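You operate a simulated robot arm through the tools that you are given. There is no shell and no other tool. Be economical: measure what you need, move in short steps, check, and stop when the job is done.

You are at the controls of a simulated robot arm. One attempt, no reset.

JOB
Stop the filter pump, drain the orange pot empty and shut its drain.
Fine: open the orange vent so that it drains, and leave the vent open.

Only the result counts: the job must be done as asked and must still hold three seconds after the hand-in. Knocking over, shifting, dropping, spilling or breaking anything else fails it.

ROBOT AND FRAMES
A 7-joint arm with a two-finger parallel gripper, fixed in place. Base frame: the origin is at the foot of the arm, x ahead of it, y to its left, z up; the work surface is at about z = 860. Units: mm, degrees, N and s.
With the tool pointing down near the work surface it reaches from about 300 to 700 mm from the base axis. Its first joint turns from -66.0 to 66.0 degrees. Payload 1.57 kg.
The TCP is the grasp point between the finger pads, 30 mm short of the fingertips. In the tool frame z runs along the fingers and y along their closing line. The gripper opens to 110 mm. The fingers are 24 mm wide and 12 mm thick; the gripper's body (48 by 112 mm) begins 78 mm behind the TCP.
Orientation is that of the tool frame in the base frame, as a unit quaternion [x, y, z, w]. With the fingers straight down and closing along the base's y, the tool's x points along the base's -x, its y along +y and its z along -z.

CONTROLS
- The arm moves only by the tool arm_command. Its argument "targets" is a list of rows, each a list of 7 numbers: the shift along the base's x, y, z in mm, then the turn, a rotation vector about the base's x, y, z in degrees, then the finger opening in mm, from 0 to 110. In form: [[tx, ty, tz, wx, wy, wz, jaw], ...]. A call has 1 to 8 rows; each row is the pose to reach, as a shift and turn from the pose commanded when the call began. A row lasts 0.2 s, in which the tool goes at most 50 mm and 8.6 degrees; a call with a longer step from one row to the next is refused whole, and so is a gripper value outside its range. A pose out of reach is approached as far as the arm can. The call stops where the force on the tool passes 70 N (or 10 N more than at its start, if that is more) or the arm is blocked; 0.2 s more then pass. Each finger travels about 108 mm/s and halts on what it meets, pressing with about 24 N; the grip force reading is that of the motor and also rises with nothing between the fingers. The clock runs only during rows and for 0.2 s after the last one: add rows that repeat a pose to give the fingers time. The reply holds the time, the measured pose of the TCP, the force on the tool along the base axes, the opening and the grip force, in the units named above and with some noise, with the torque about the TCP (base axes, N m) and any sound that the robot's microphone picked up, and new pictures: "views" is both (left out), scene, wrist or none.
- Cameras (640 x 400 px; columns grow to the right, rows downward): "scene" is fixed at [168.4, -392.1, 1411.7]; the picture's right is [0.74, -0.67, 0.00], its down [-0.34, -0.38, -0.86] and it looks along [0.58, 0.64, -0.51] (base axes); focal length 273 px, centre (320, 200). "wrist" rides on the gripper at [70, 16, -141] in the tool frame; the picture's right is [-0.23, 0.97, 0.00], its down [-0.86, -0.20, -0.48] and it looks along [-0.47, -0.11, 0.88] (tool axes); focal length 222 px, centre (320, 200). There is no depth. A picture from a camera that has moved, and an enlarged one, comes with that camera's place and axes in the base frame and with its lens.
- zoom(camera, box): a new picture of the part [left, top, right, bottom] of that camera's present view, enlarged. No time passes.
- close_job(): hands the job in; it is judged then, once.

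Work in short steps. Places have to be worked out from the pictures, the camera data and where the tool is seen: move nearer, look again, correct. Check each grasp and each placing, and mend what went wrong. You have 120 turns and 200 pictures in all, those below and enlarged ones among them. Open the gripper and draw the arm clear of the work before you hand the job in, unless the task says otherwise; then end with one line.

The tools are called after "Call:" as name(argument=value, ...) on one line, values as JSON. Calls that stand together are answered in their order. arm_command: Moves the arm, as the interface text tells. Its arguments: {"type":"object","properties":{"targets":{"type":"array"},"views":{"type":"string","enum":["both","scene","wrist","none"]}},"required":["targets"]} The other tools are called the same way: zoom (camera, box) takes an enlarged picture of a part of a camera's view; close_job () hands the job in.

At the start:

```text
time: 0.0
tool_pos: [339.7, 121.9, 1286.8]
ee_rot: [0.0, 1.0, 0.0, 0.001]
force: [0.7, 0.5, -0.3]
wrist_torque: [0.02, 0.01, 0.0]
grip_width: 110.0
grip_force: 0.0
```

scene: 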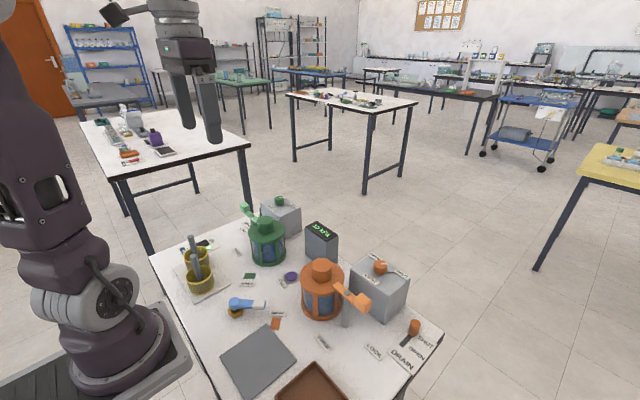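
wrist: 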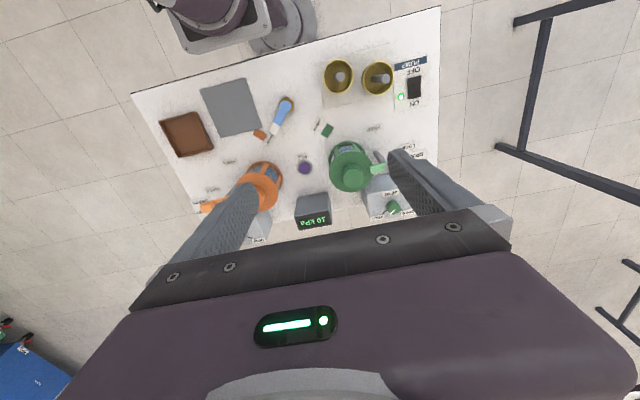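

I'll look closely at the bench first: the pump switch, the orange pot, the drain and the vent.

Call:
zoom(camera="scene", box=[280, 230, 450, 390])

Call:
zoom(camera="scene", box=[150, 190, 350, 330])

Call:
zoom(camera="wrist", box=[310, 40, 450, 140])

Call:
zoom(camera="wrist", box=[130, 70, 340, 250])

```text
2.50 times, centred on (365, 310) of scene
camera zoom: at [168.4, -392.1, 1411.7], right [0.74, -0.67, 0.0], down [-0.34, -0.38, -0.86], along [0.58, 0.64, -0.51], focal length 684 px, centre (208, -75)
```

zoom: 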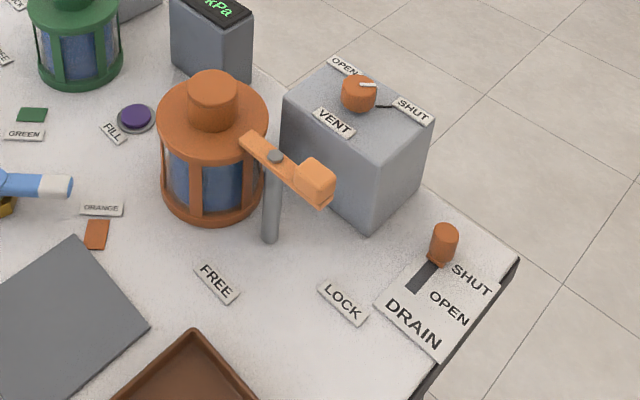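

```text
2.86 times, centred on (250, 260) of scene
camera zoom: at [168.4, -392.1, 1411.7], right [0.74, -0.67, 0.0], down [-0.34, -0.38, -0.86], along [0.58, 0.64, -0.51], focal length 781 px, centre (520, 29)
```

zoom: 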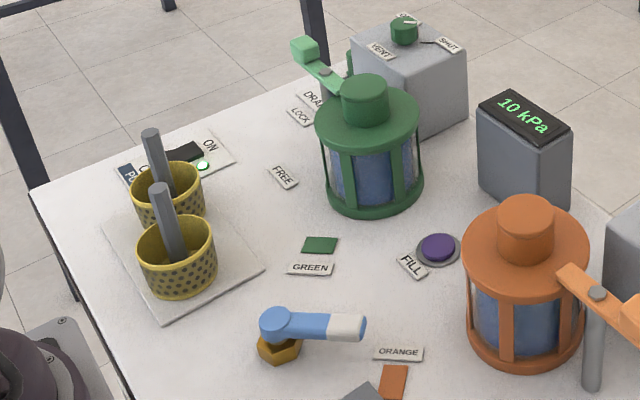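

```text
4.00 times, centred on (380, 90) of wrist
camera zoom: at [270.0, 137.9, 1428.8], right [0.23, 0.97, 0.0], down [0.86, -0.2, 0.48], along [0.47, -0.11, -0.88], focal length 888 px, centre (80, 640)
```

zoom: 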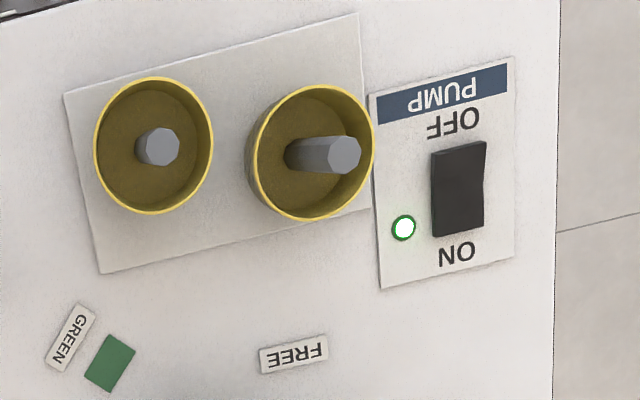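

```text
2.22 times, centred on (235, 160) of wrist
camera zoom: at [270.0, 137.9, 1428.8], right [0.23, 0.97, 0.0], down [0.86, -0.2, 0.48], along [0.47, -0.11, -0.88], focal length 494 px, centre (509, 289)
```

zoom: 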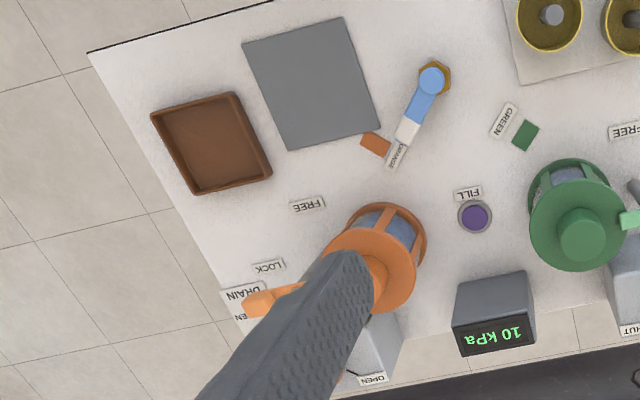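

The vent knob is at about (574,-146,965). The drain knob is at about (555,-259), in its SHUT position, and slides toward -x to open. The pump rocker is at about (336,339), and its OFF end is at about x=320. I'll go above the rocker with the fingers closed.

Call:
arm_command(targets=[[-2.5, 27, -40, 0, 0, 0, 90], [-5, 54, -80, 0, 0, 0, 60], [-7.5, 81, -120, 0, 0, 0, 40], [-10, 108, -160, 0, 0, 0, 20], [-12.5, 135, -200, 0, 0, 0, 0], [-15, 162, -240, 0, 0, 0, 0], [-17.5, 189, -280, 0, 0, 0, 0], [-20, 216, -310, 0, 0, 0, 0]])

```text
time: 1.8
tool_pos: [319.0, 344.3, 974.1]
ee_rot: [0.0, 1.0, 0.001, -0.001]
force: [-0.1, 0.1, 0.7]
wrist_torque: [-0.02, -0.04, 0.02]
grip_width: 0.2
grip_force: 21.2
camera wrist: at [248.8, 360.8, 1116.0], right [0.23, 0.97, 0.0], down [0.85, -0.2, 0.48], along [0.47, -0.11, -0.88], focal length 222 px, centre (320, 200)
```

scene: 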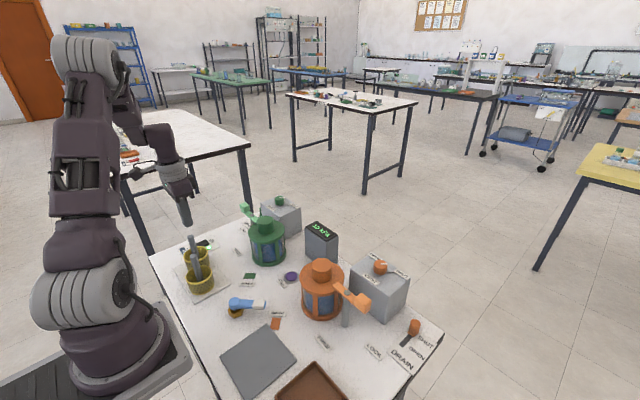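
wrist: 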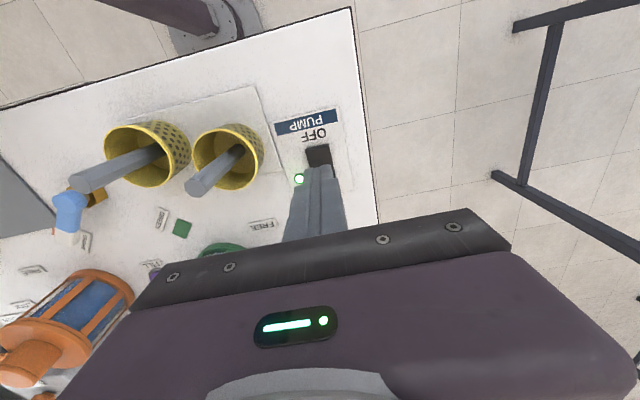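

The OFF end of the rocker shows at about (318,342), right under the tip. I'll descend toward it in small steps.

Call:
arm_command(targets=[[3, -2, -30, 0, 0, 0, 0], [3, -2, -55, 0, 0, 0, 0], [3, -2, -62, 0, 0, 0, 0]], views="wrist")

```text
time: 2.6
tool_pos: [322.9, 338.0, 913.5]
ee_rot: [-0.001, 1.0, 0.0, 0.0]
force: [-0.3, -0.1, 0.4]
wrist_torque: [-0.01, -0.01, 0.0]
grip_width: 0.1
grip_force: 21.0
camera wrist: at [252.3, 354.0, 1055.5], right [0.23, 0.97, 0.0], down [0.86, -0.2, 0.48], along [0.47, -0.11, -0.88], focal length 222 px, centre (320, 200)
```

wrist: 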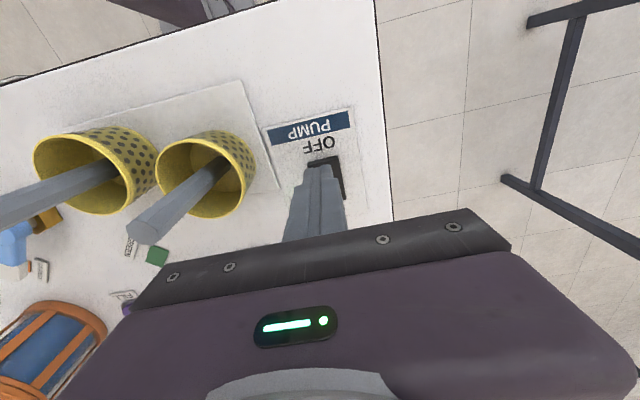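

The tip is a little toward -y of the rocker's middle, so I'll shift 5 mm in +y and press down in small steps.

Call:
arm_command(targets=[[0, 6, 0, 0, 0, 0, 0], [0, 6, -6, 0, 0, 0, 0], [0, 6, -11, 0, 0, 0, 0], [0, 6, -15, 0, 0, 0, 0], [0, 6, -18, 0, 0, 0, 0]], views="wrist")

```text
time: 3.9
tool_pos: [323.4, 342.8, 899.8]
ee_rot: [0.0, 1.0, 0.001, 0.001]
force: [-7.4, -6.8, 19.9]
wrist_torque: [-0.25, 0.02, -0.12]
grip_width: 0.1
grip_force: 21.4
heard: click
stopped in row 5: the force on the tool passed its limit at 74 N (the readings are from after the stop); the commanded pose is now the measured one
camera wrist: at [252.9, 358.4, 1041.9], right [0.23, 0.97, 0.0], down [0.85, -0.2, 0.48], along [0.47, -0.11, -0.88], focal length 222 px, centre (320, 200)
```

wrist: 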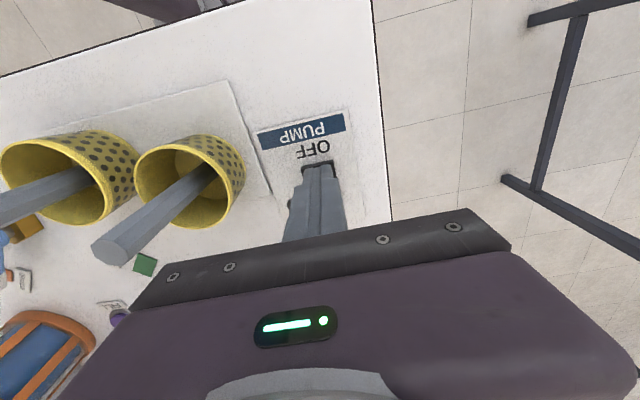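

I heard a click. I'll lift straight up and check the lamp.

Call:
arm_command(targets=[[0, 0, 40, 0, 0, 0, 0], [0, 0, 85, 0, 0, 0, 0], [0, 0, 130, 0, 0, 0, 0], [-5, 0, 170, 0, 0, 0, 0]])

Call:
zoom(camera="wrist", box=[220, 80, 400, 200])

Call:
zoom(camera="scene", box=[160, 190, 360, 330])

```text
time: 4.9
tool_pos: [321.6, 339.3, 1068.3]
ee_rot: [0.0, 1.0, 0.002, 0.002]
force: [-0.6, -0.3, -0.2]
wrist_torque: [0.03, 0.0, -0.03]
grip_width: 0.0
grip_force: 21.8
camera wrist: at [250.2, 355.8, 1211.1], right [0.23, 0.97, 0.0], down [0.85, -0.2, 0.48], along [0.47, -0.11, -0.88], focal length 222 px, centre (320, 200)
```

scene: 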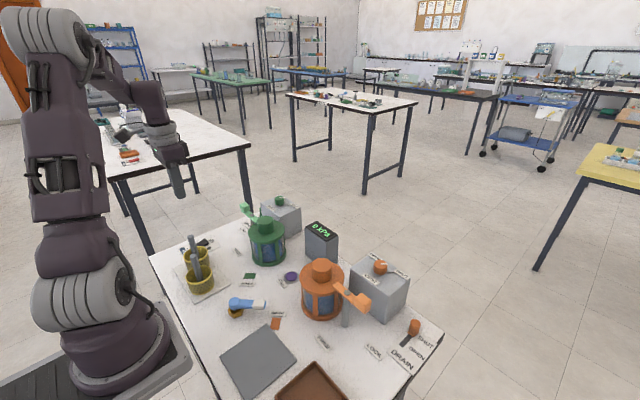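
wrist: 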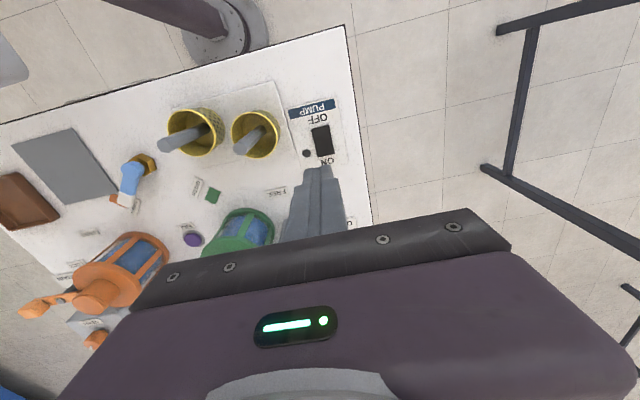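

```text
3.33 times, centred on (310, 140) of wrist
camera zoom: at [250.2, 355.8, 1211.1], right [0.23, 0.97, 0.0], down [0.85, -0.2, 0.48], along [0.47, -0.11, -0.88], focal length 740 px, centre (353, 400)
```

zoom: 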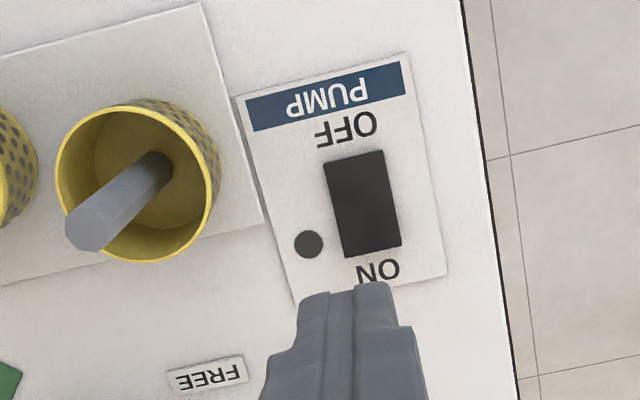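

```text
2.86 times, centred on (260, 260) of scene
camera zoom: at [168.4, -392.1, 1411.7], right [0.74, -0.67, 0.0], down [-0.34, -0.38, -0.86], along [0.58, 0.64, -0.51], focal length 781 px, centre (491, 29)
```

zoom: 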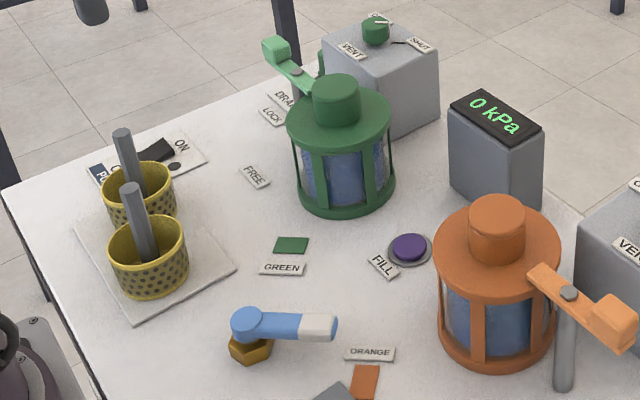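

The pump is off and the gauge reads 0 kPa. Next I'll go across at height to view the orange vent and drain.

Call:
arm_command(targets=[[10, -40, 20, 0, 0, 0, 0], [22, -85, 40, 0, 0, 0, 0], [36, -130, 60, 0, 0, 0, 0], [50, -176, 65, 0, 0, 0, 0], [64, -222, 65, 0, 0, 0, 0], [78, -268, 65, 0, 0, 0, 20], [92, -314, 65, 0, 0, 0, 40], [106, -360, 65, 0, 0, 0, 50]], views="none")

Call:
arm_command(targets=[[14, -40, 0, 0, 0, 0, 60], [28, -80, 0, 0, 0, 0, 60], [42, -120, 0, 0, 0, 0, 60], [50, -150, 0, 0, 0, 0, 60]])

```text
refused: row 2 steps farther than a row can; nothing moved
```

```text
time: 5.9
tool_pos: [370.1, 190.2, 1070.5]
ee_rot: [0.0, 1.0, 0.002, 0.001]
force: [1.2, 0.1, -0.3]
wrist_torque: [0.0, 0.0, -0.03]
grip_width: 60.3
grip_force: 0.1
camera wrist: at [299.8, 205.5, 1213.0], right [0.23, 0.97, 0.0], down [0.85, -0.2, 0.48], along [0.47, -0.11, -0.88], focal length 222 px, centre (320, 200)
```

scene: 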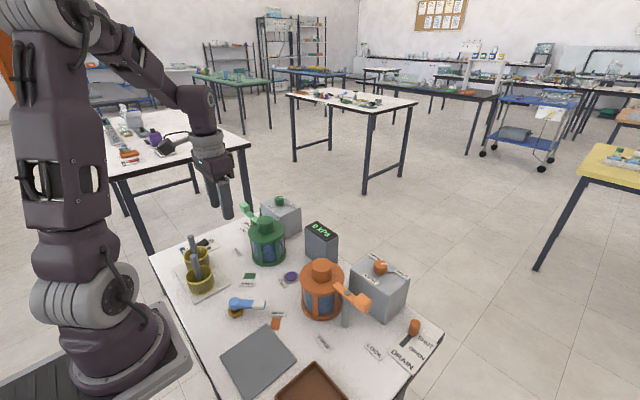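
wrist: 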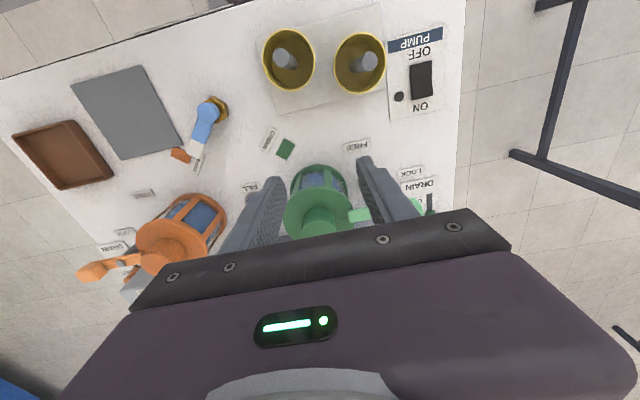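

The first call was refused because a step was too long. The second ran and stayed clear. I'll rise and go on toward the view point at about (480,-150,1150).

Call:
arm_command(targets=[[12, -35, 25, 0, 0, 0, 60], [24, -70, 50, 0, 0, 0, 60], [36, -110, 70, 0, 0, 0, 60], [50, -155, 80, 0, 0, 0, 60], [64, -200, 80, 0, 0, 0, 60], [78, -245, 80, 0, 0, 0, 60], [92, -290, 80, 0, 0, 0, 60], [105, -335, 80, 0, 0, 0, 60]])

```text
time: 7.7
tool_pos: [475.4, -145.5, 1147.8]
ee_rot: [0.0, 1.0, 0.002, 0.001]
force: [-0.3, -0.7, -0.4]
wrist_torque: [0.02, 0.01, 0.01]
grip_width: 60.2
grip_force: 0.0
camera wrist: at [404.8, -130.7, 1289.5], right [0.23, 0.97, 0.0], down [0.85, -0.2, 0.48], along [0.47, -0.11, -0.88], focal length 222 px, centre (320, 200)
```

scene: 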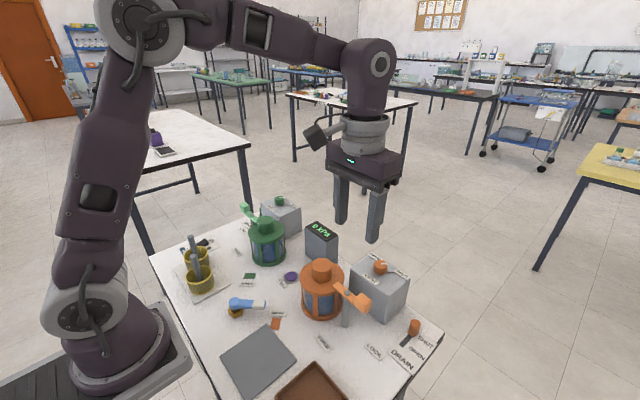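
wrist: 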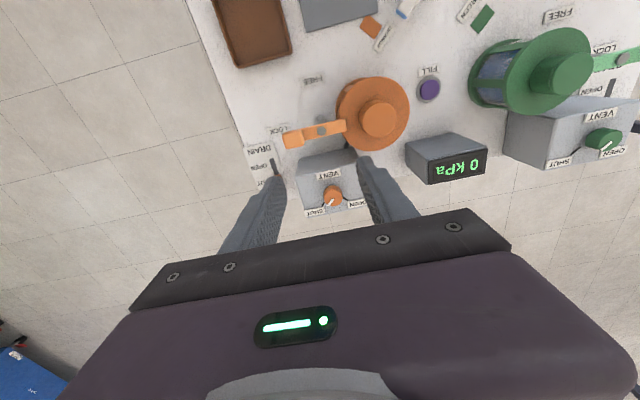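

Call:
zoom(camera="wrist", box=[230, 110, 390, 220])

Call:
zoom(camera="scene", box=[330, 240, 450, 380])

```text
3.64 times, centred on (310, 165) of wrist
camera zoom: at [404.8, -130.7, 1289.5], right [0.23, 0.97, 0.0], down [0.85, -0.2, 0.48], along [0.47, -0.11, -0.88], focal length 808 px, centre (356, 327)
```

zoom: 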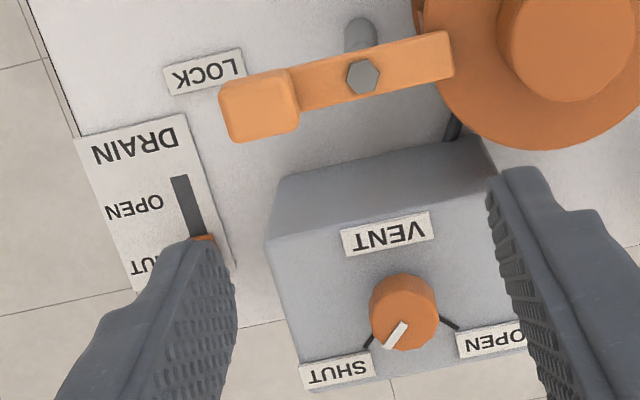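

```text
2.86 times, centred on (390, 310) of scene
camera zoom: at [168.4, -392.1, 1411.7], right [0.74, -0.67, 0.0], down [-0.34, -0.38, -0.86], along [0.58, 0.64, -0.51], focal length 781 px, centre (120, -114)
```

zoom: 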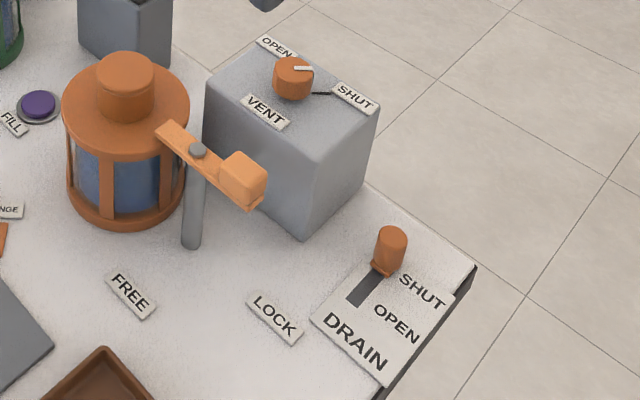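

The vent pointer sits on the SHUT line, at about -47° from +x, and the OPEN line is at about +43°. So the knob at (574,-147) needs +90° about z. I'll go above it with the gripper pre-turned by -45°.

Call:
arm_command(targets=[[17, 0, -10, 0, 0, -7.5, 60], [34, 0, -25, 0, 0, -15, 60], [51, 0, -40, 0, 0, -22.5, 60], [68, 0, -55, 0, 0, -30, 60], [85, -1, -70, 0, 0, -37.5, 60], [98, -2, -85, 0, 0, -45, 60]])

Call:
zoom(camera="scene", box=[300, 190, 460, 330])

```text
time: 9.1
tool_pos: [570.8, -146.7, 1062.4]
ee_rot: [0.384, 0.923, 0.001, 0.003]
force: [-0.4, 0.7, 0.0]
wrist_torque: [-0.02, -0.01, -0.02]
grip_width: 60.0
grip_force: 0.1
camera wrist: at [533.6, -84.7, 1204.3], right [0.85, 0.53, 0.0], down [0.46, -0.75, 0.48], along [0.26, -0.41, -0.88], focal length 222 px, centre (320, 200)
```

scene: 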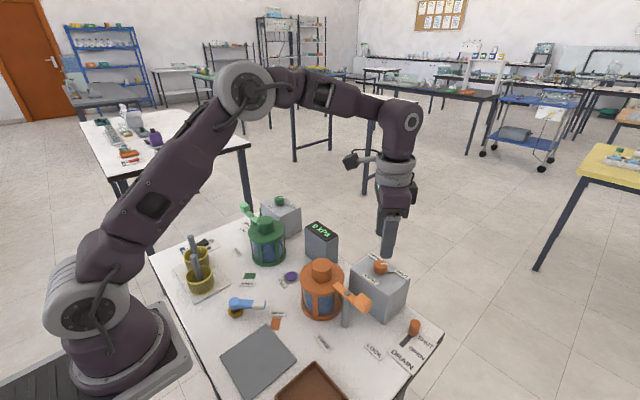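
wrist: 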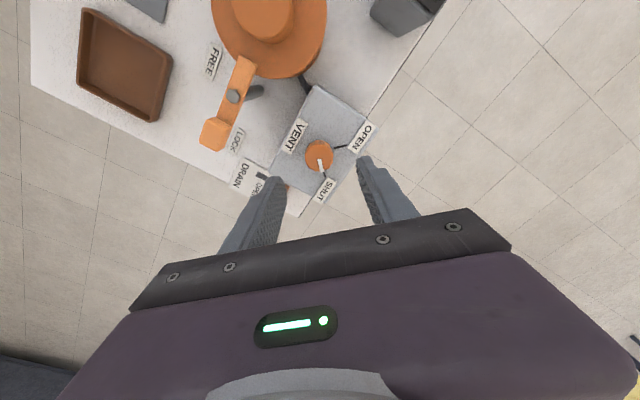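

```text
2.86 times, centred on (380, 260) of scene
camera zoom: at [168.4, -392.1, 1411.7], right [0.74, -0.67, 0.0], down [-0.34, -0.38, -0.86], along [0.58, 0.64, -0.51], focal length 781 px, centre (149, 29)
```

zoom: 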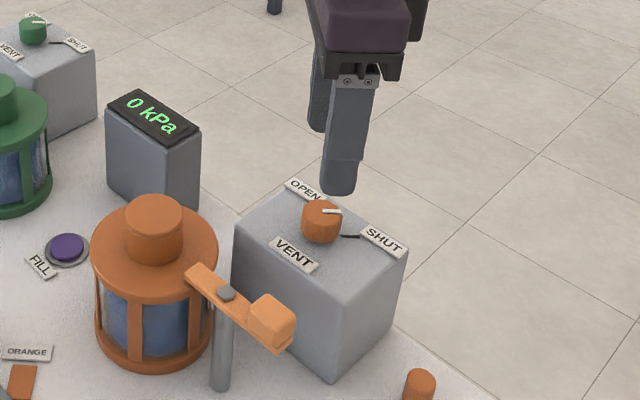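

This view puts the knob at about (572,-145), so the tool is well centred. I'll descend so the fingertips reach about z=957 and then close.

Call:
arm_command(targets=[[0.5, 1, -30, 0, 0, 0, 60], [0.5, 1, -55, 0, 0, 0, 60], [0.5, 1, -70, 0, 0, 0, 60]])

Call:
zoom(camera="scene", box=[300, 190, 460, 330])

```text
time: 9.9
tool_pos: [572.6, -144.6, 994.1]
ee_rot: [0.383, 0.924, 0.001, 0.002]
force: [-0.2, 0.3, -0.2]
wrist_torque: [-0.02, 0.0, 0.0]
grip_width: 59.9
grip_force: 0.2
camera wrist: at [534.1, -82.9, 1135.3], right [0.85, 0.53, 0.0], down [0.46, -0.75, 0.48], along [0.26, -0.41, -0.88], focal length 222 px, centre (320, 200)
```

scene: 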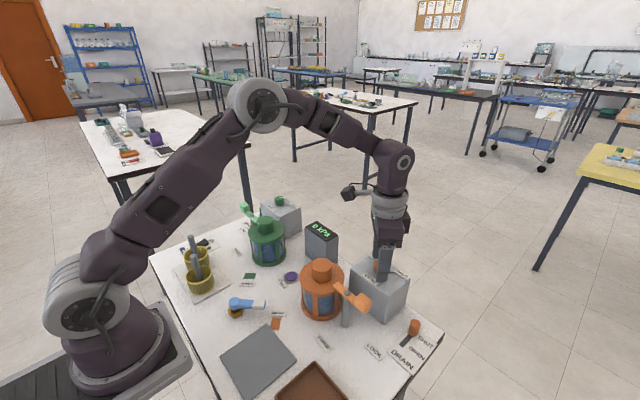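
wrist: 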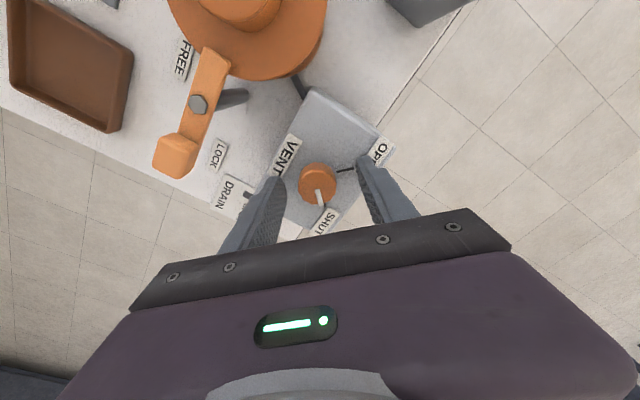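

```text
2.86 times, centred on (380, 260) of scene
camera zoom: at [168.4, -392.1, 1411.7], right [0.74, -0.67, 0.0], down [-0.34, -0.38, -0.86], along [0.58, 0.64, -0.51], focal length 781 px, centre (149, 29)
```

zoom: 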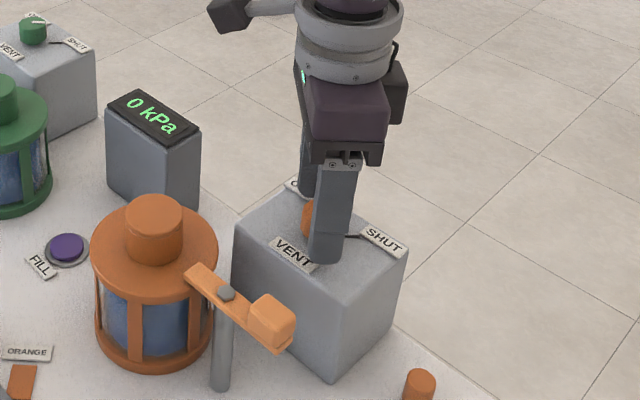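

The fingers straddle the knob. I'll lower a little and close on it.

Call:
arm_command(targets=[[0, -1.5, -5, 0, 0, 0, 60], [0, -1.5, -5, 0, 0, 0, 30], [0, -1.5, -5, 0, 0, 0, 20], [0, -1.5, -5, 0, 0, 0, 20]], views="wrist")

```text
time: 10.9
tool_pos: [571.4, -146.3, 989.9]
ee_rot: [0.383, 0.924, 0.0, 0.001]
force: [-14.0, -12.2, 0.3]
wrist_torque: [-0.5, 0.74, -0.01]
grip_width: 29.8
grip_force: 38.6
camera wrist: at [533.4, -85.1, 1131.0], right [0.85, 0.53, 0.0], down [0.46, -0.75, 0.48], along [0.25, -0.41, -0.88], focal length 222 px, centre (320, 200)
```

wrist: 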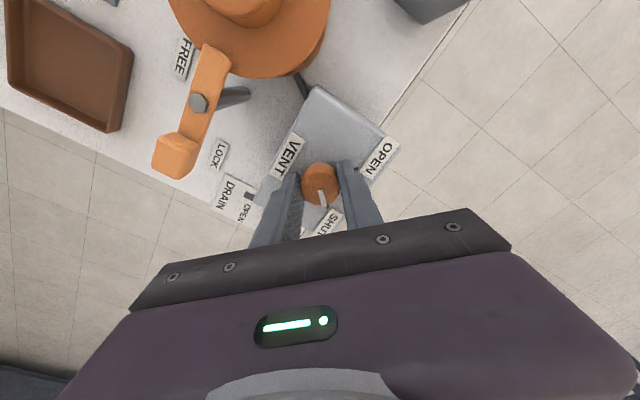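

It's gripped at 29.8 mm, with some sideways force. I'll ease the tool about 1 mm that way while turning the first half.

Call:
arm_command(targets=[[-1, -1, 0, 0, 0, 0, 20], [-1, -1, 0, 0, 0, 8, 20], [-1, -1, 0, 0, 0, 16, 20], [-1, -1, 0, 0, 0, 24, 20], [-1, -1, 0, 0, 0, 32, 20], [-1, -1, 0, 0, 0, 40, 20]], views="wrist")

```text
time: 12.3
tool_pos: [571.0, -146.9, 990.0]
ee_rot: [0.043, 0.999, 0.001, -0.001]
force: [-17.5, -19.8, -11.6]
wrist_torque: [-1.06, -0.02, -0.03]
grip_width: 29.8
grip_force: 39.4
camera wrist: at [502.8, -124.9, 1131.2], right [0.31, 0.95, 0.0], down [0.83, -0.27, 0.48], along [0.46, -0.15, -0.88], focal length 222 px, centre (320, 200)
```

wrist: 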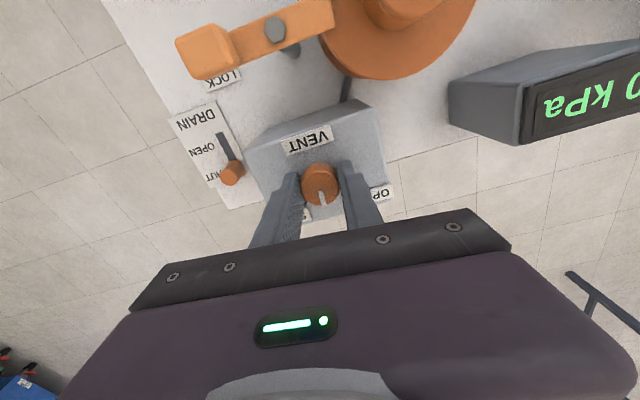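

The knob turns with the gripper. I'll turn the remaining 50° or so and relieve the side load as I go.

Call:
arm_command(targets=[[-0.7, -1, 0, 0, 0, 8, 20], [-0.7, -1, 0, 0, 0, 16, 20], [-0.7, -1, 0, 0, 0, 24, 20], [-0.7, -1, 0, 0, 0, 32, 20], [-0.7, -1, 0, 0, 0, 40, 20], [-0.7, -1, 0, 0, 0, 48, 20]])

Call:
zoom(camera="wrist", box=[240, 100, 420, 260])

Call:
zoom(camera="scene", box=[280, 230, 450, 390])

```text
time: 13.7
tool_pos: [571.4, -148.1, 989.2]
ee_rot: [-0.367, 0.93, 0.002, 0.002]
force: [14.5, -20.9, -21.0]
wrist_torque: [-0.31, -1.15, 0.02]
grip_width: 29.2
grip_force: 39.2
camera wrist: at [508.8, -184.0, 1131.0], right [-0.5, 0.87, 0.0], down [0.76, 0.44, 0.48], along [0.42, 0.24, -0.88], focal length 222 px, centre (320, 200)
```

scene: 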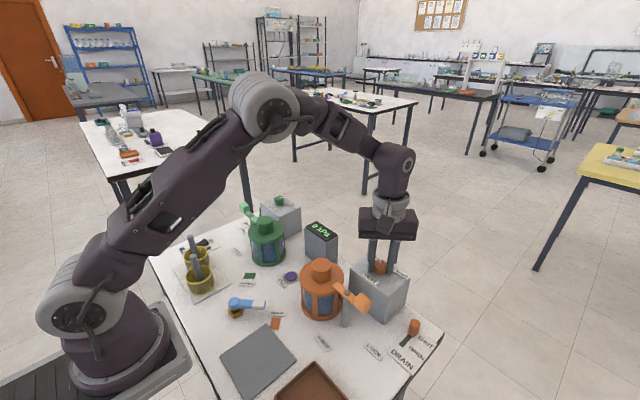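
wrist: 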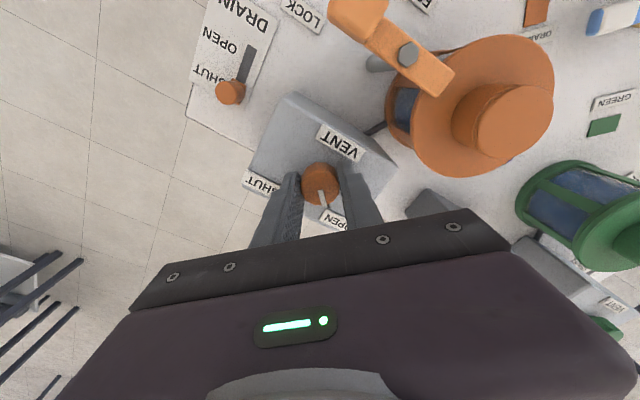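

```text
2.50 times, centred on (330, 180) of wrist
camera zoom: at [508.8, -184.0, 1131.0], right [-0.5, 0.87, 0.0], down [0.76, 0.44, 0.48], along [0.42, 0.24, -0.88], focal length 555 px, centre (295, 250)
```

zoom: 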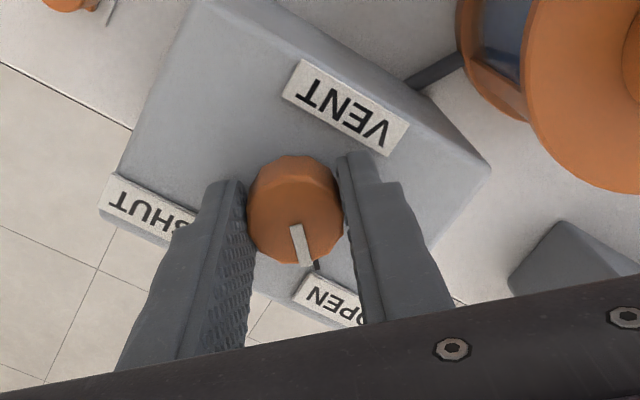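

```text
2.50 times, centred on (365, 310) of scene
camera zoom: at [169.1, -392.8, 1411.4], right [0.74, -0.67, 0.0], down [-0.34, -0.38, -0.86], along [0.58, 0.64, -0.51], focal length 684 px, centre (208, -75)
```

zoom: 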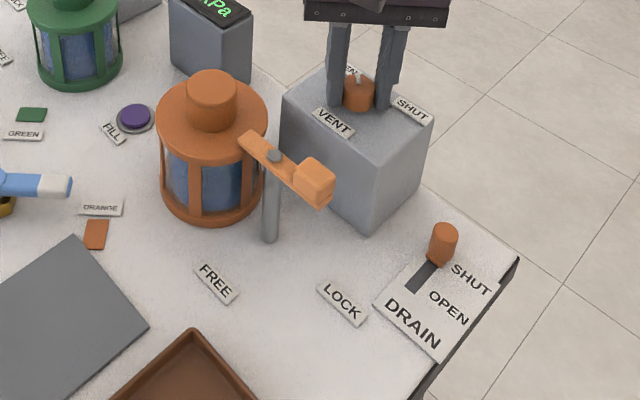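

The pointer is a few degrees short of the OPEN line. I'll turn 5° more, then release.

Call:
arm_command(targets=[[1, -1, 1, 0, 0, 5, 20], [1, -1, 1, 0, 0, 5, 20]], views="wrist")

Call:
zoom(camera="wrist", box=[240, 100, 420, 260])

```text
time: 14.3
tool_pos: [571.0, -147.5, 990.3]
ee_rot: [-0.406, 0.914, 0.003, -0.001]
force: [6.0, -15.7, -15.6]
wrist_torque: [-0.78, -0.41, -0.41]
grip_width: 29.6
grip_force: 39.4
camera wrist: at [512.7, -189.7, 1131.6], right [-0.57, 0.82, 0.01], down [0.72, 0.5, 0.48], along [0.39, 0.28, -0.88], focal length 222 px, centre (320, 200)
```

wrist: 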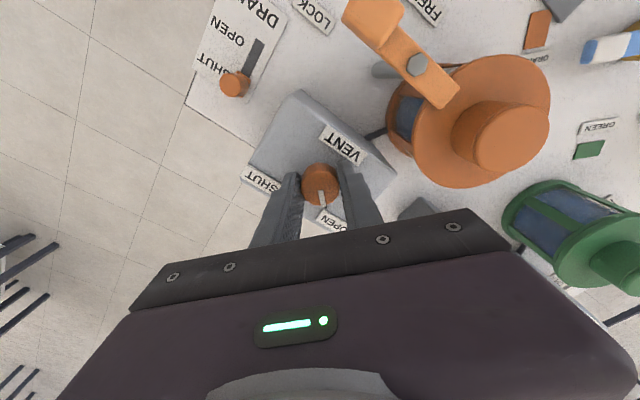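

```text
2.50 times, centred on (330, 180) of wrist
camera zoom: at [512.7, -189.7, 1131.6], right [-0.57, 0.82, 0.01], down [0.72, 0.5, 0.48], along [0.39, 0.28, -0.88], focal length 555 px, centre (295, 250)
```

zoom: 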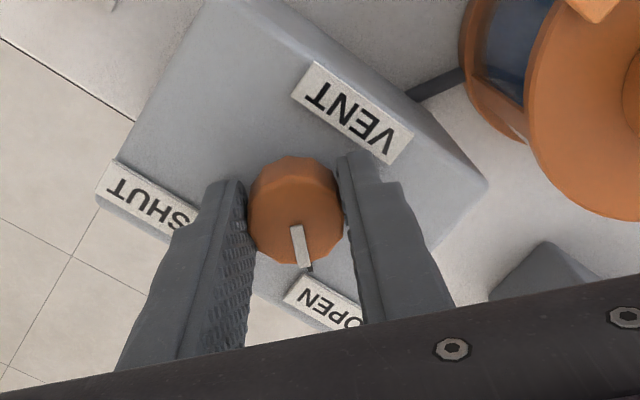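

The pointer is on the OPEN line, and the torque rise suggests the end stop. I'll release, rise and look.

Call:
arm_command(targets=[[0, 0, 0, 0, 0, 0, 30], [0, 0, 0, 0, 0, 0, 55], [0, 0, 0, 0, 0, 0, 60], [0, 0, 35, 0, 0, -5, 60], [0, 0, 70, 0, 0, -13, 60], [0, 0, 110, 0, 0, -21, 60], [-15, 0, 145, 0, 0, -29, 60], [-30, 0, 160, 0, 0, -37, 60]])

Call:
zoom(camera="scene", box=[280, 230, 450, 390])

Call:
zoom(camera="wrist", box=[230, 70, 420, 230])

```text
time: 16.1
tool_pos: [540.2, -146.2, 1149.8]
ee_rot: [-0.093, 0.996, 0.002, 0.002]
force: [-0.2, 0.6, -0.1]
wrist_torque: [-0.03, -0.02, 0.01]
grip_width: 60.1
grip_force: 0.0
camera wrist: at [469.3, -144.1, 1292.9], right [0.04, 1.0, 0.0], down [0.88, -0.04, 0.48], along [0.48, -0.02, -0.88], focal length 222 px, centre (320, 200)
```

scene: 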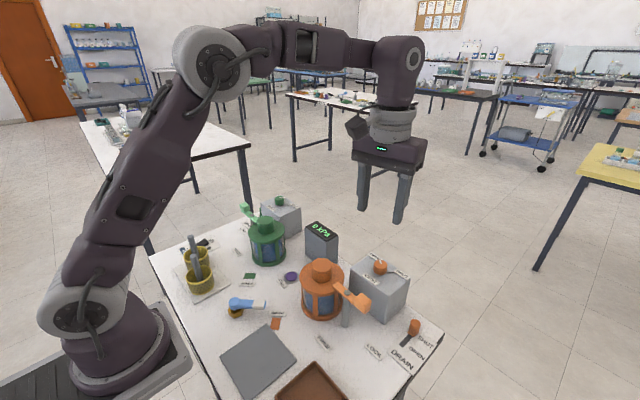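
wrist: 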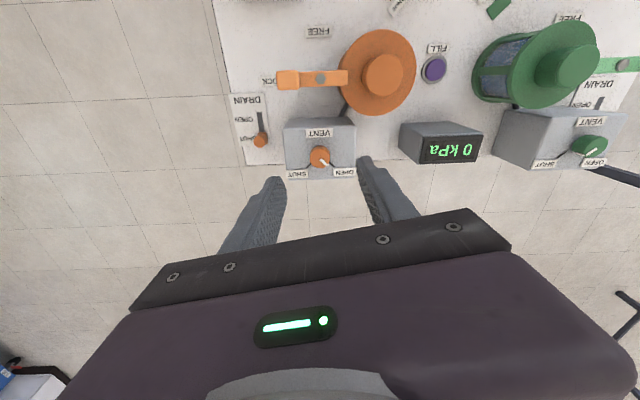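

```text
2.50 times, centred on (365, 310) of scene
camera zoom: at [168.4, -392.1, 1411.7], right [0.74, -0.67, 0.0], down [-0.34, -0.38, -0.86], along [0.58, 0.64, -0.51], focal length 684 px, centre (208, -75)
```

zoom: 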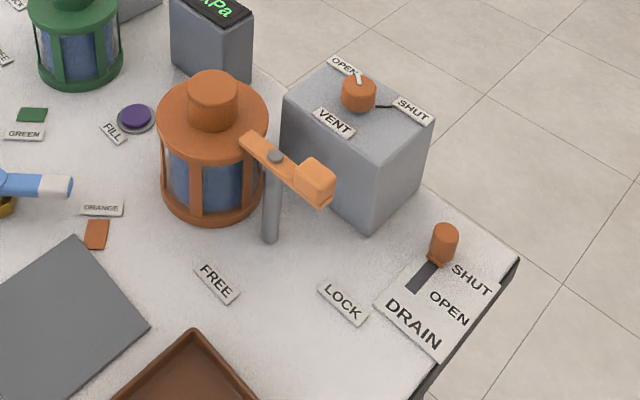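

```text
2.50 times, centred on (325, 150) of wrist
camera zoom: at [469.3, -144.1, 1292.9], right [0.04, 1.0, 0.0], down [0.88, -0.04, 0.48], along [0.48, -0.02, -0.88], focal length 555 px, centre (308, 325)
```

zoom: 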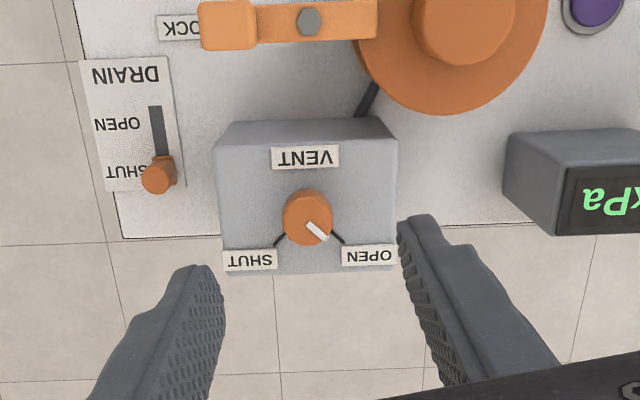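

The vent reads OPEN. The drain knob is at about (554,-257) with its top at about z=907, and its slot runs to x≈519. I'll go above it with the gripper squared and opened to 50.

Call:
arm_command(targets=[[3, -28, -25, 0, 0, -4, 50], [6, -56, -55, 0, 0, -8, 50], [10, -84, -85, 0, 0, -10.7, 50], [13, -111, -115, 0, 0, -10.7, 50], [13, -111, -145, 0, 0, -10.7, 50]])

Call:
zoom(camera="scene", box=[330, 240, 470, 370])

```text
time: 17.3
tool_pos: [552.5, -260.0, 1006.0]
ee_rot: [-0.001, 1.0, 0.002, 0.002]
force: [-0.4, 0.4, -0.4]
wrist_torque: [-0.02, -0.05, 0.02]
grip_width: 50.0
grip_force: 0.1
camera wrist: at [482.4, -244.3, 1146.9], right [0.22, 0.97, 0.0], down [0.85, -0.2, 0.48], along [0.47, -0.1, -0.88], focal length 222 px, centre (320, 200)
```

scene: 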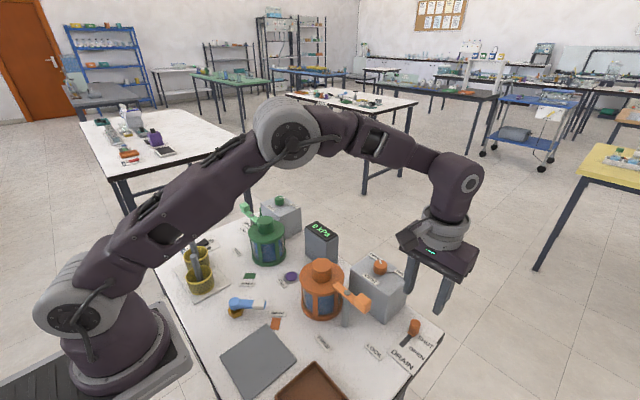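
wrist: 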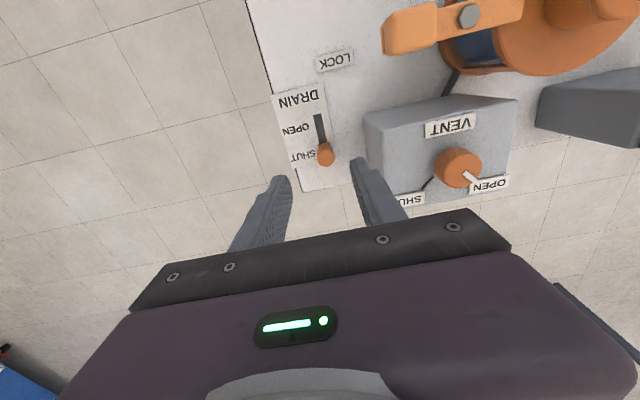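

```text
3.08 times, centred on (400, 305) of scene
camera zoom: at [168.4, -392.1, 1411.7], right [0.74, -0.67, 0.0], down [-0.34, -0.38, -0.86], along [0.58, 0.64, -0.51], focal length 841 px, centre (74, -123)
```

zoom: 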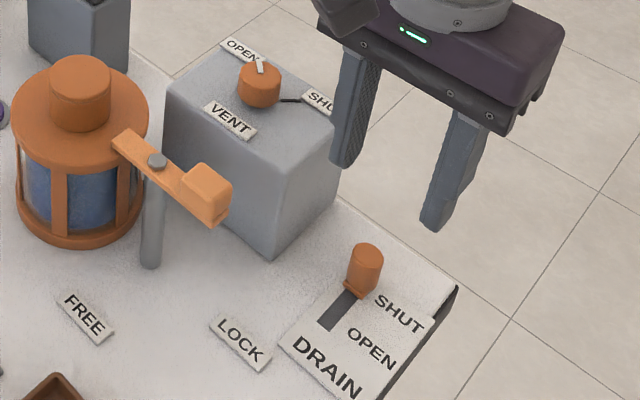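

The knob looks to be at about (557,-255). I'll shift slightly, descend partway and recheck.

Call:
arm_command(targets=[[5, 5, -25, 0, 0, 0, 50], [5, 5, -50, 0, 0, 0, 50], [5, 5, -62, 0, 0, 0, 50]])

Call:
zoom(camera="scene", box=[330, 240, 470, 370])

Call:
zoom(camera="wrist", box=[230, 100, 420, 260])

```text
time: 18.1
tool_pos: [557.6, -254.3, 944.7]
ee_rot: [-0.002, 1.0, 0.002, 0.002]
force: [0.0, -0.5, 0.4]
wrist_torque: [0.02, 0.0, -0.01]
grip_width: 50.2
grip_force: 0.1
camera wrist: at [487.2, -239.9, 1085.8], right [0.22, 0.97, 0.0], down [0.85, -0.2, 0.48], along [0.47, -0.1, -0.88], focal length 222 px, centre (320, 200)
```

scene: 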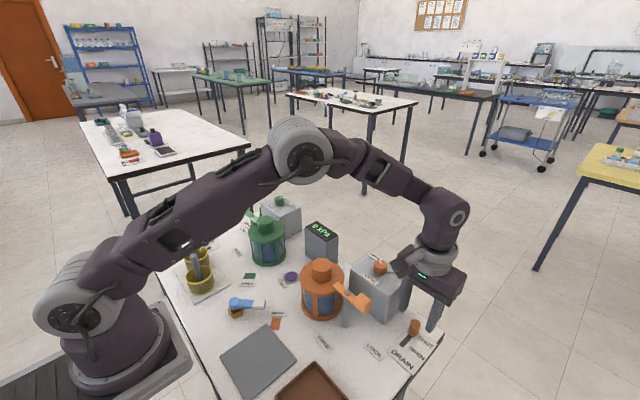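
wrist: 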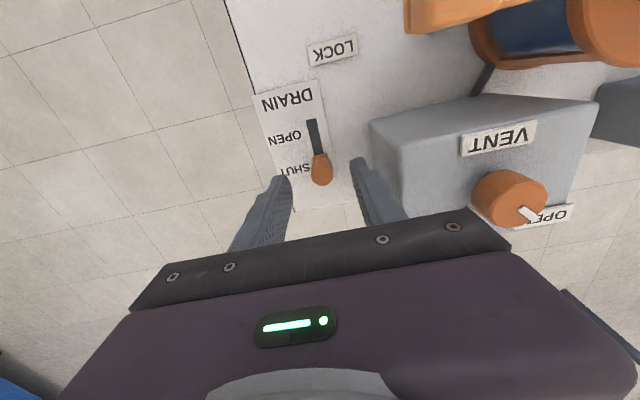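

```text
3.08 times, centred on (400, 305) of scene
camera zoom: at [168.4, -392.1, 1411.7], right [0.74, -0.67, 0.0], down [-0.34, -0.38, -0.86], along [0.58, 0.64, -0.51], focal length 841 px, centre (74, -123)
```

zoom: 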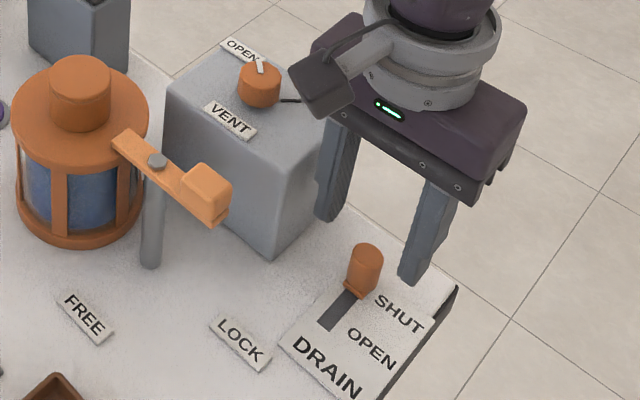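

```text
2.50 times, centred on (325, 180) of wrist
camera zoom: at [487.2, -239.9, 1085.8], right [0.22, 0.97, 0.0], down [0.85, -0.2, 0.48], along [0.47, -0.1, -0.88], focal length 555 px, centre (308, 250)
```

zoom: 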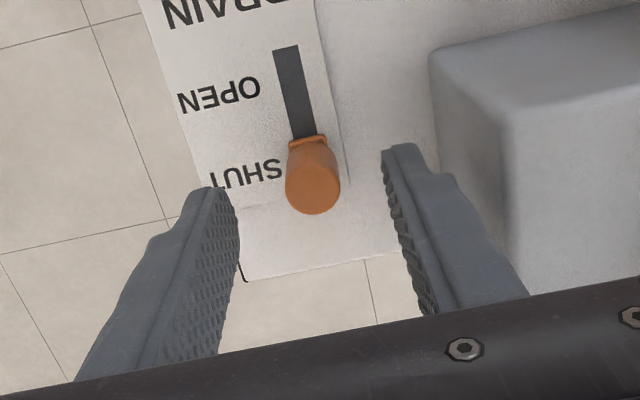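

The knob is at about (560,-254), between the open fingers. I'll descend to TCP z≈903 and close.

Call:
arm_command(targets=[[2, 0, -22, 0, 0, 0, 50], [2, 0, -42, 0, 0, 0, 50], [2, 0, -42, 0, 0, 0, 25], [2, 0, -42, 0, 0, 0, 12], [2, 0, -42, 0, 0, 0, 12]])

Call:
zoom(camera="scene", box=[330, 240, 470, 370])

```text
time: 19.3
tool_pos: [560.2, -254.8, 902.7]
ee_rot: [-0.002, 1.0, 0.002, 0.001]
force: [0.5, -4.2, -5.3]
wrist_torque: [-0.6, -0.27, 0.06]
grip_width: 20.4
grip_force: 34.1
camera wrist: at [490.4, -239.4, 1044.0], right [0.22, 0.97, 0.0], down [0.85, -0.2, 0.48], along [0.47, -0.1, -0.88], focal length 222 px, centre (320, 200)
```

scene: 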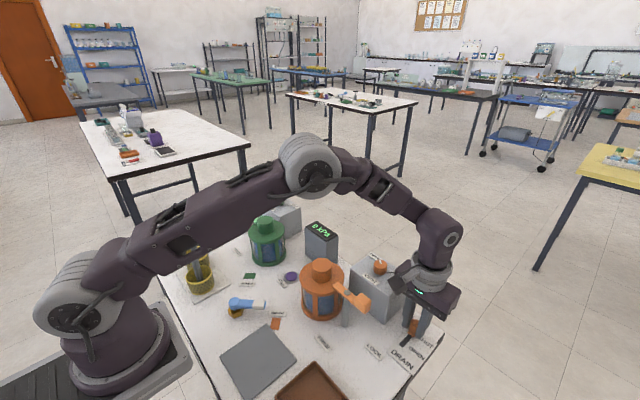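
wrist: 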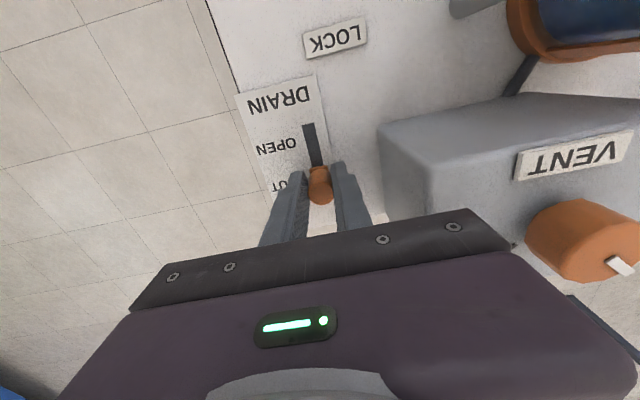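

```text
3.08 times, centred on (400, 305) of scene
camera zoom: at [168.5, -392.2, 1411.6], right [0.74, -0.67, 0.0], down [-0.34, -0.38, -0.86], along [0.58, 0.64, -0.51], focal length 841 px, centre (74, -123)
```

zoom: 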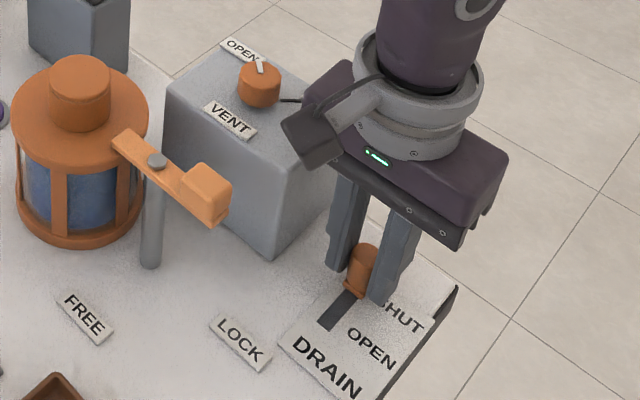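

I'm holding it at 20.4 mm. I'll slide along the slot toward -x to OPEN.

Call:
arm_command(targets=[[-7, 0, 0, 0, 0, 0, 12], [-14, 0, 0, 0, 0, 0, 12], [-21, 0, 0, 0, 0, 0, 12], [-27, 0, 0, 0, 0, 0, 12]])

Call:
zoom(camera="scene", box=[290, 230, 450, 370])

```text
time: 20.3
tool_pos: [534.9, -255.4, 902.7]
ee_rot: [-0.003, 1.0, 0.001, 0.003]
force: [1.5, -7.2, 22.4]
wrist_torque: [-0.57, -0.17, 0.01]
grip_width: 20.5
grip_force: 34.2
camera wrist: at [464.1, -239.1, 1043.7], right [0.22, 0.97, 0.0], down [0.85, -0.2, 0.48], along [0.47, -0.11, -0.88], focal length 222 px, centre (320, 200)
```

scene: 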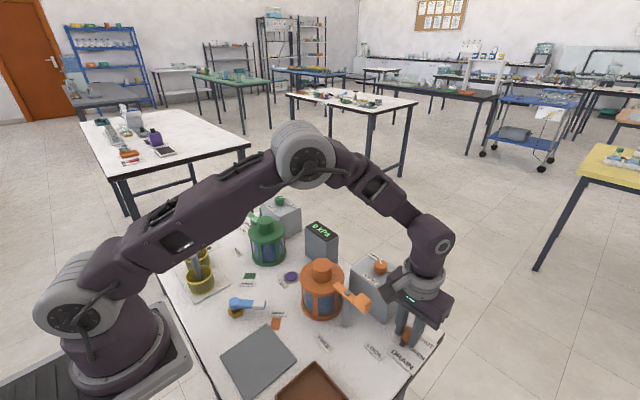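
wrist: 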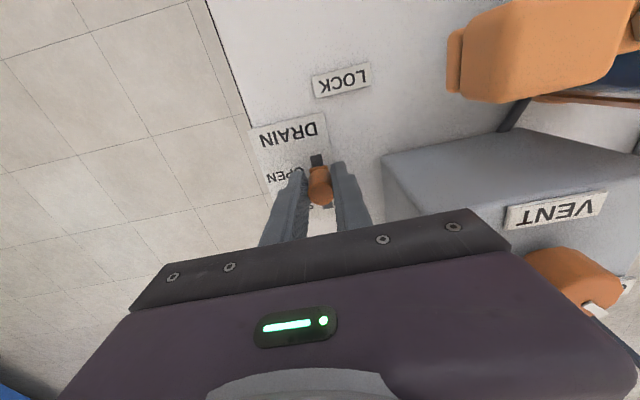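

```text
2.86 times, centred on (370, 300) of scene
camera zoom: at [168.0, -392.1, 1411.7], right [0.74, -0.67, 0.0], down [-0.34, -0.38, -0.86], along [0.58, 0.64, -0.51], focal length 781 px, centre (177, -86)
```

zoom: 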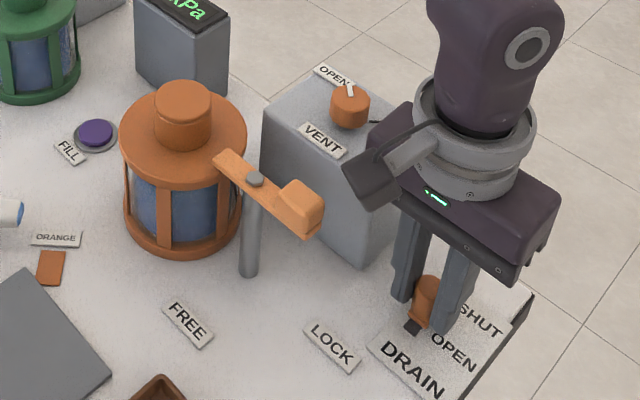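

The slide moved, with a short piece of slot left. I'll go on until it stops.

Call:
arm_command(targets=[[-4, 0, 0, 0, 0, 0, 12], [-8, 0, 0, 0, 0, 0, 12], [-11, 0, 0, 0, 0, 0, 12]])

Call:
zoom(camera="scene", box=[290, 230, 450, 370])

```text
time: 21.1
tool_pos: [525.5, -254.6, 902.0]
ee_rot: [-0.002, 1.0, 0.0, 0.005]
force: [15.0, -20.8, 23.7]
wrist_torque: [-0.21, -0.31, -0.04]
grip_width: 20.4
grip_force: 34.1
camera wrist: at [454.1, -238.9, 1043.0], right [0.22, 0.97, 0.0], down [0.85, -0.2, 0.49], along [0.47, -0.11, -0.87], focal length 222 px, centre (320, 200)
```

scene: 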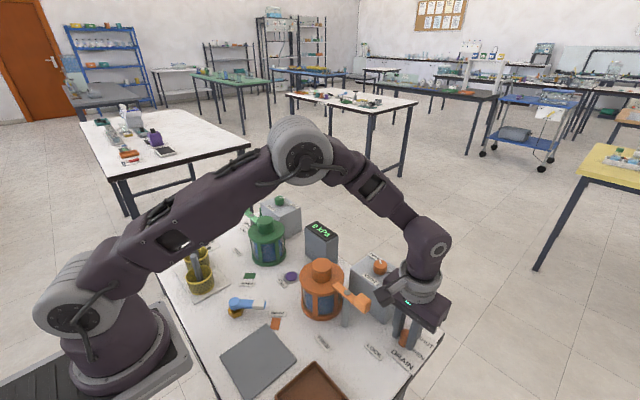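
wrist: 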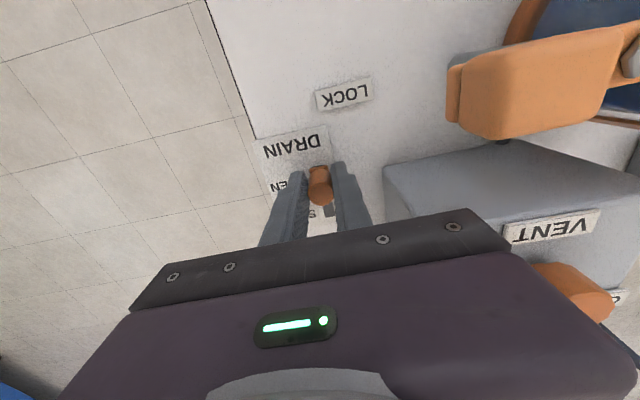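

```text
2.86 times, centred on (370, 300) of scene
camera zoom: at [168.3, -392.4, 1411.6], right [0.74, -0.67, 0.0], down [-0.34, -0.38, -0.86], along [0.58, 0.64, -0.51], focal length 781 px, centre (177, -86)
```

zoom: 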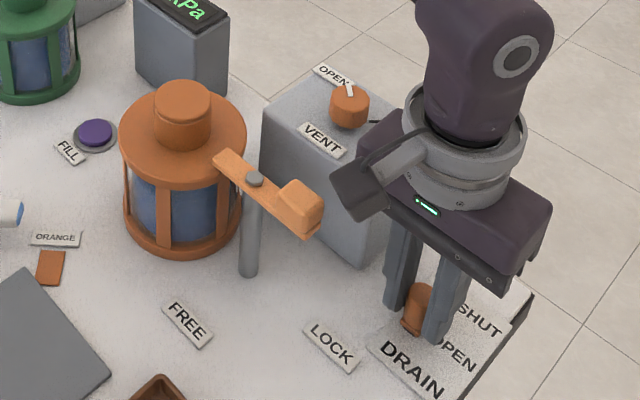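

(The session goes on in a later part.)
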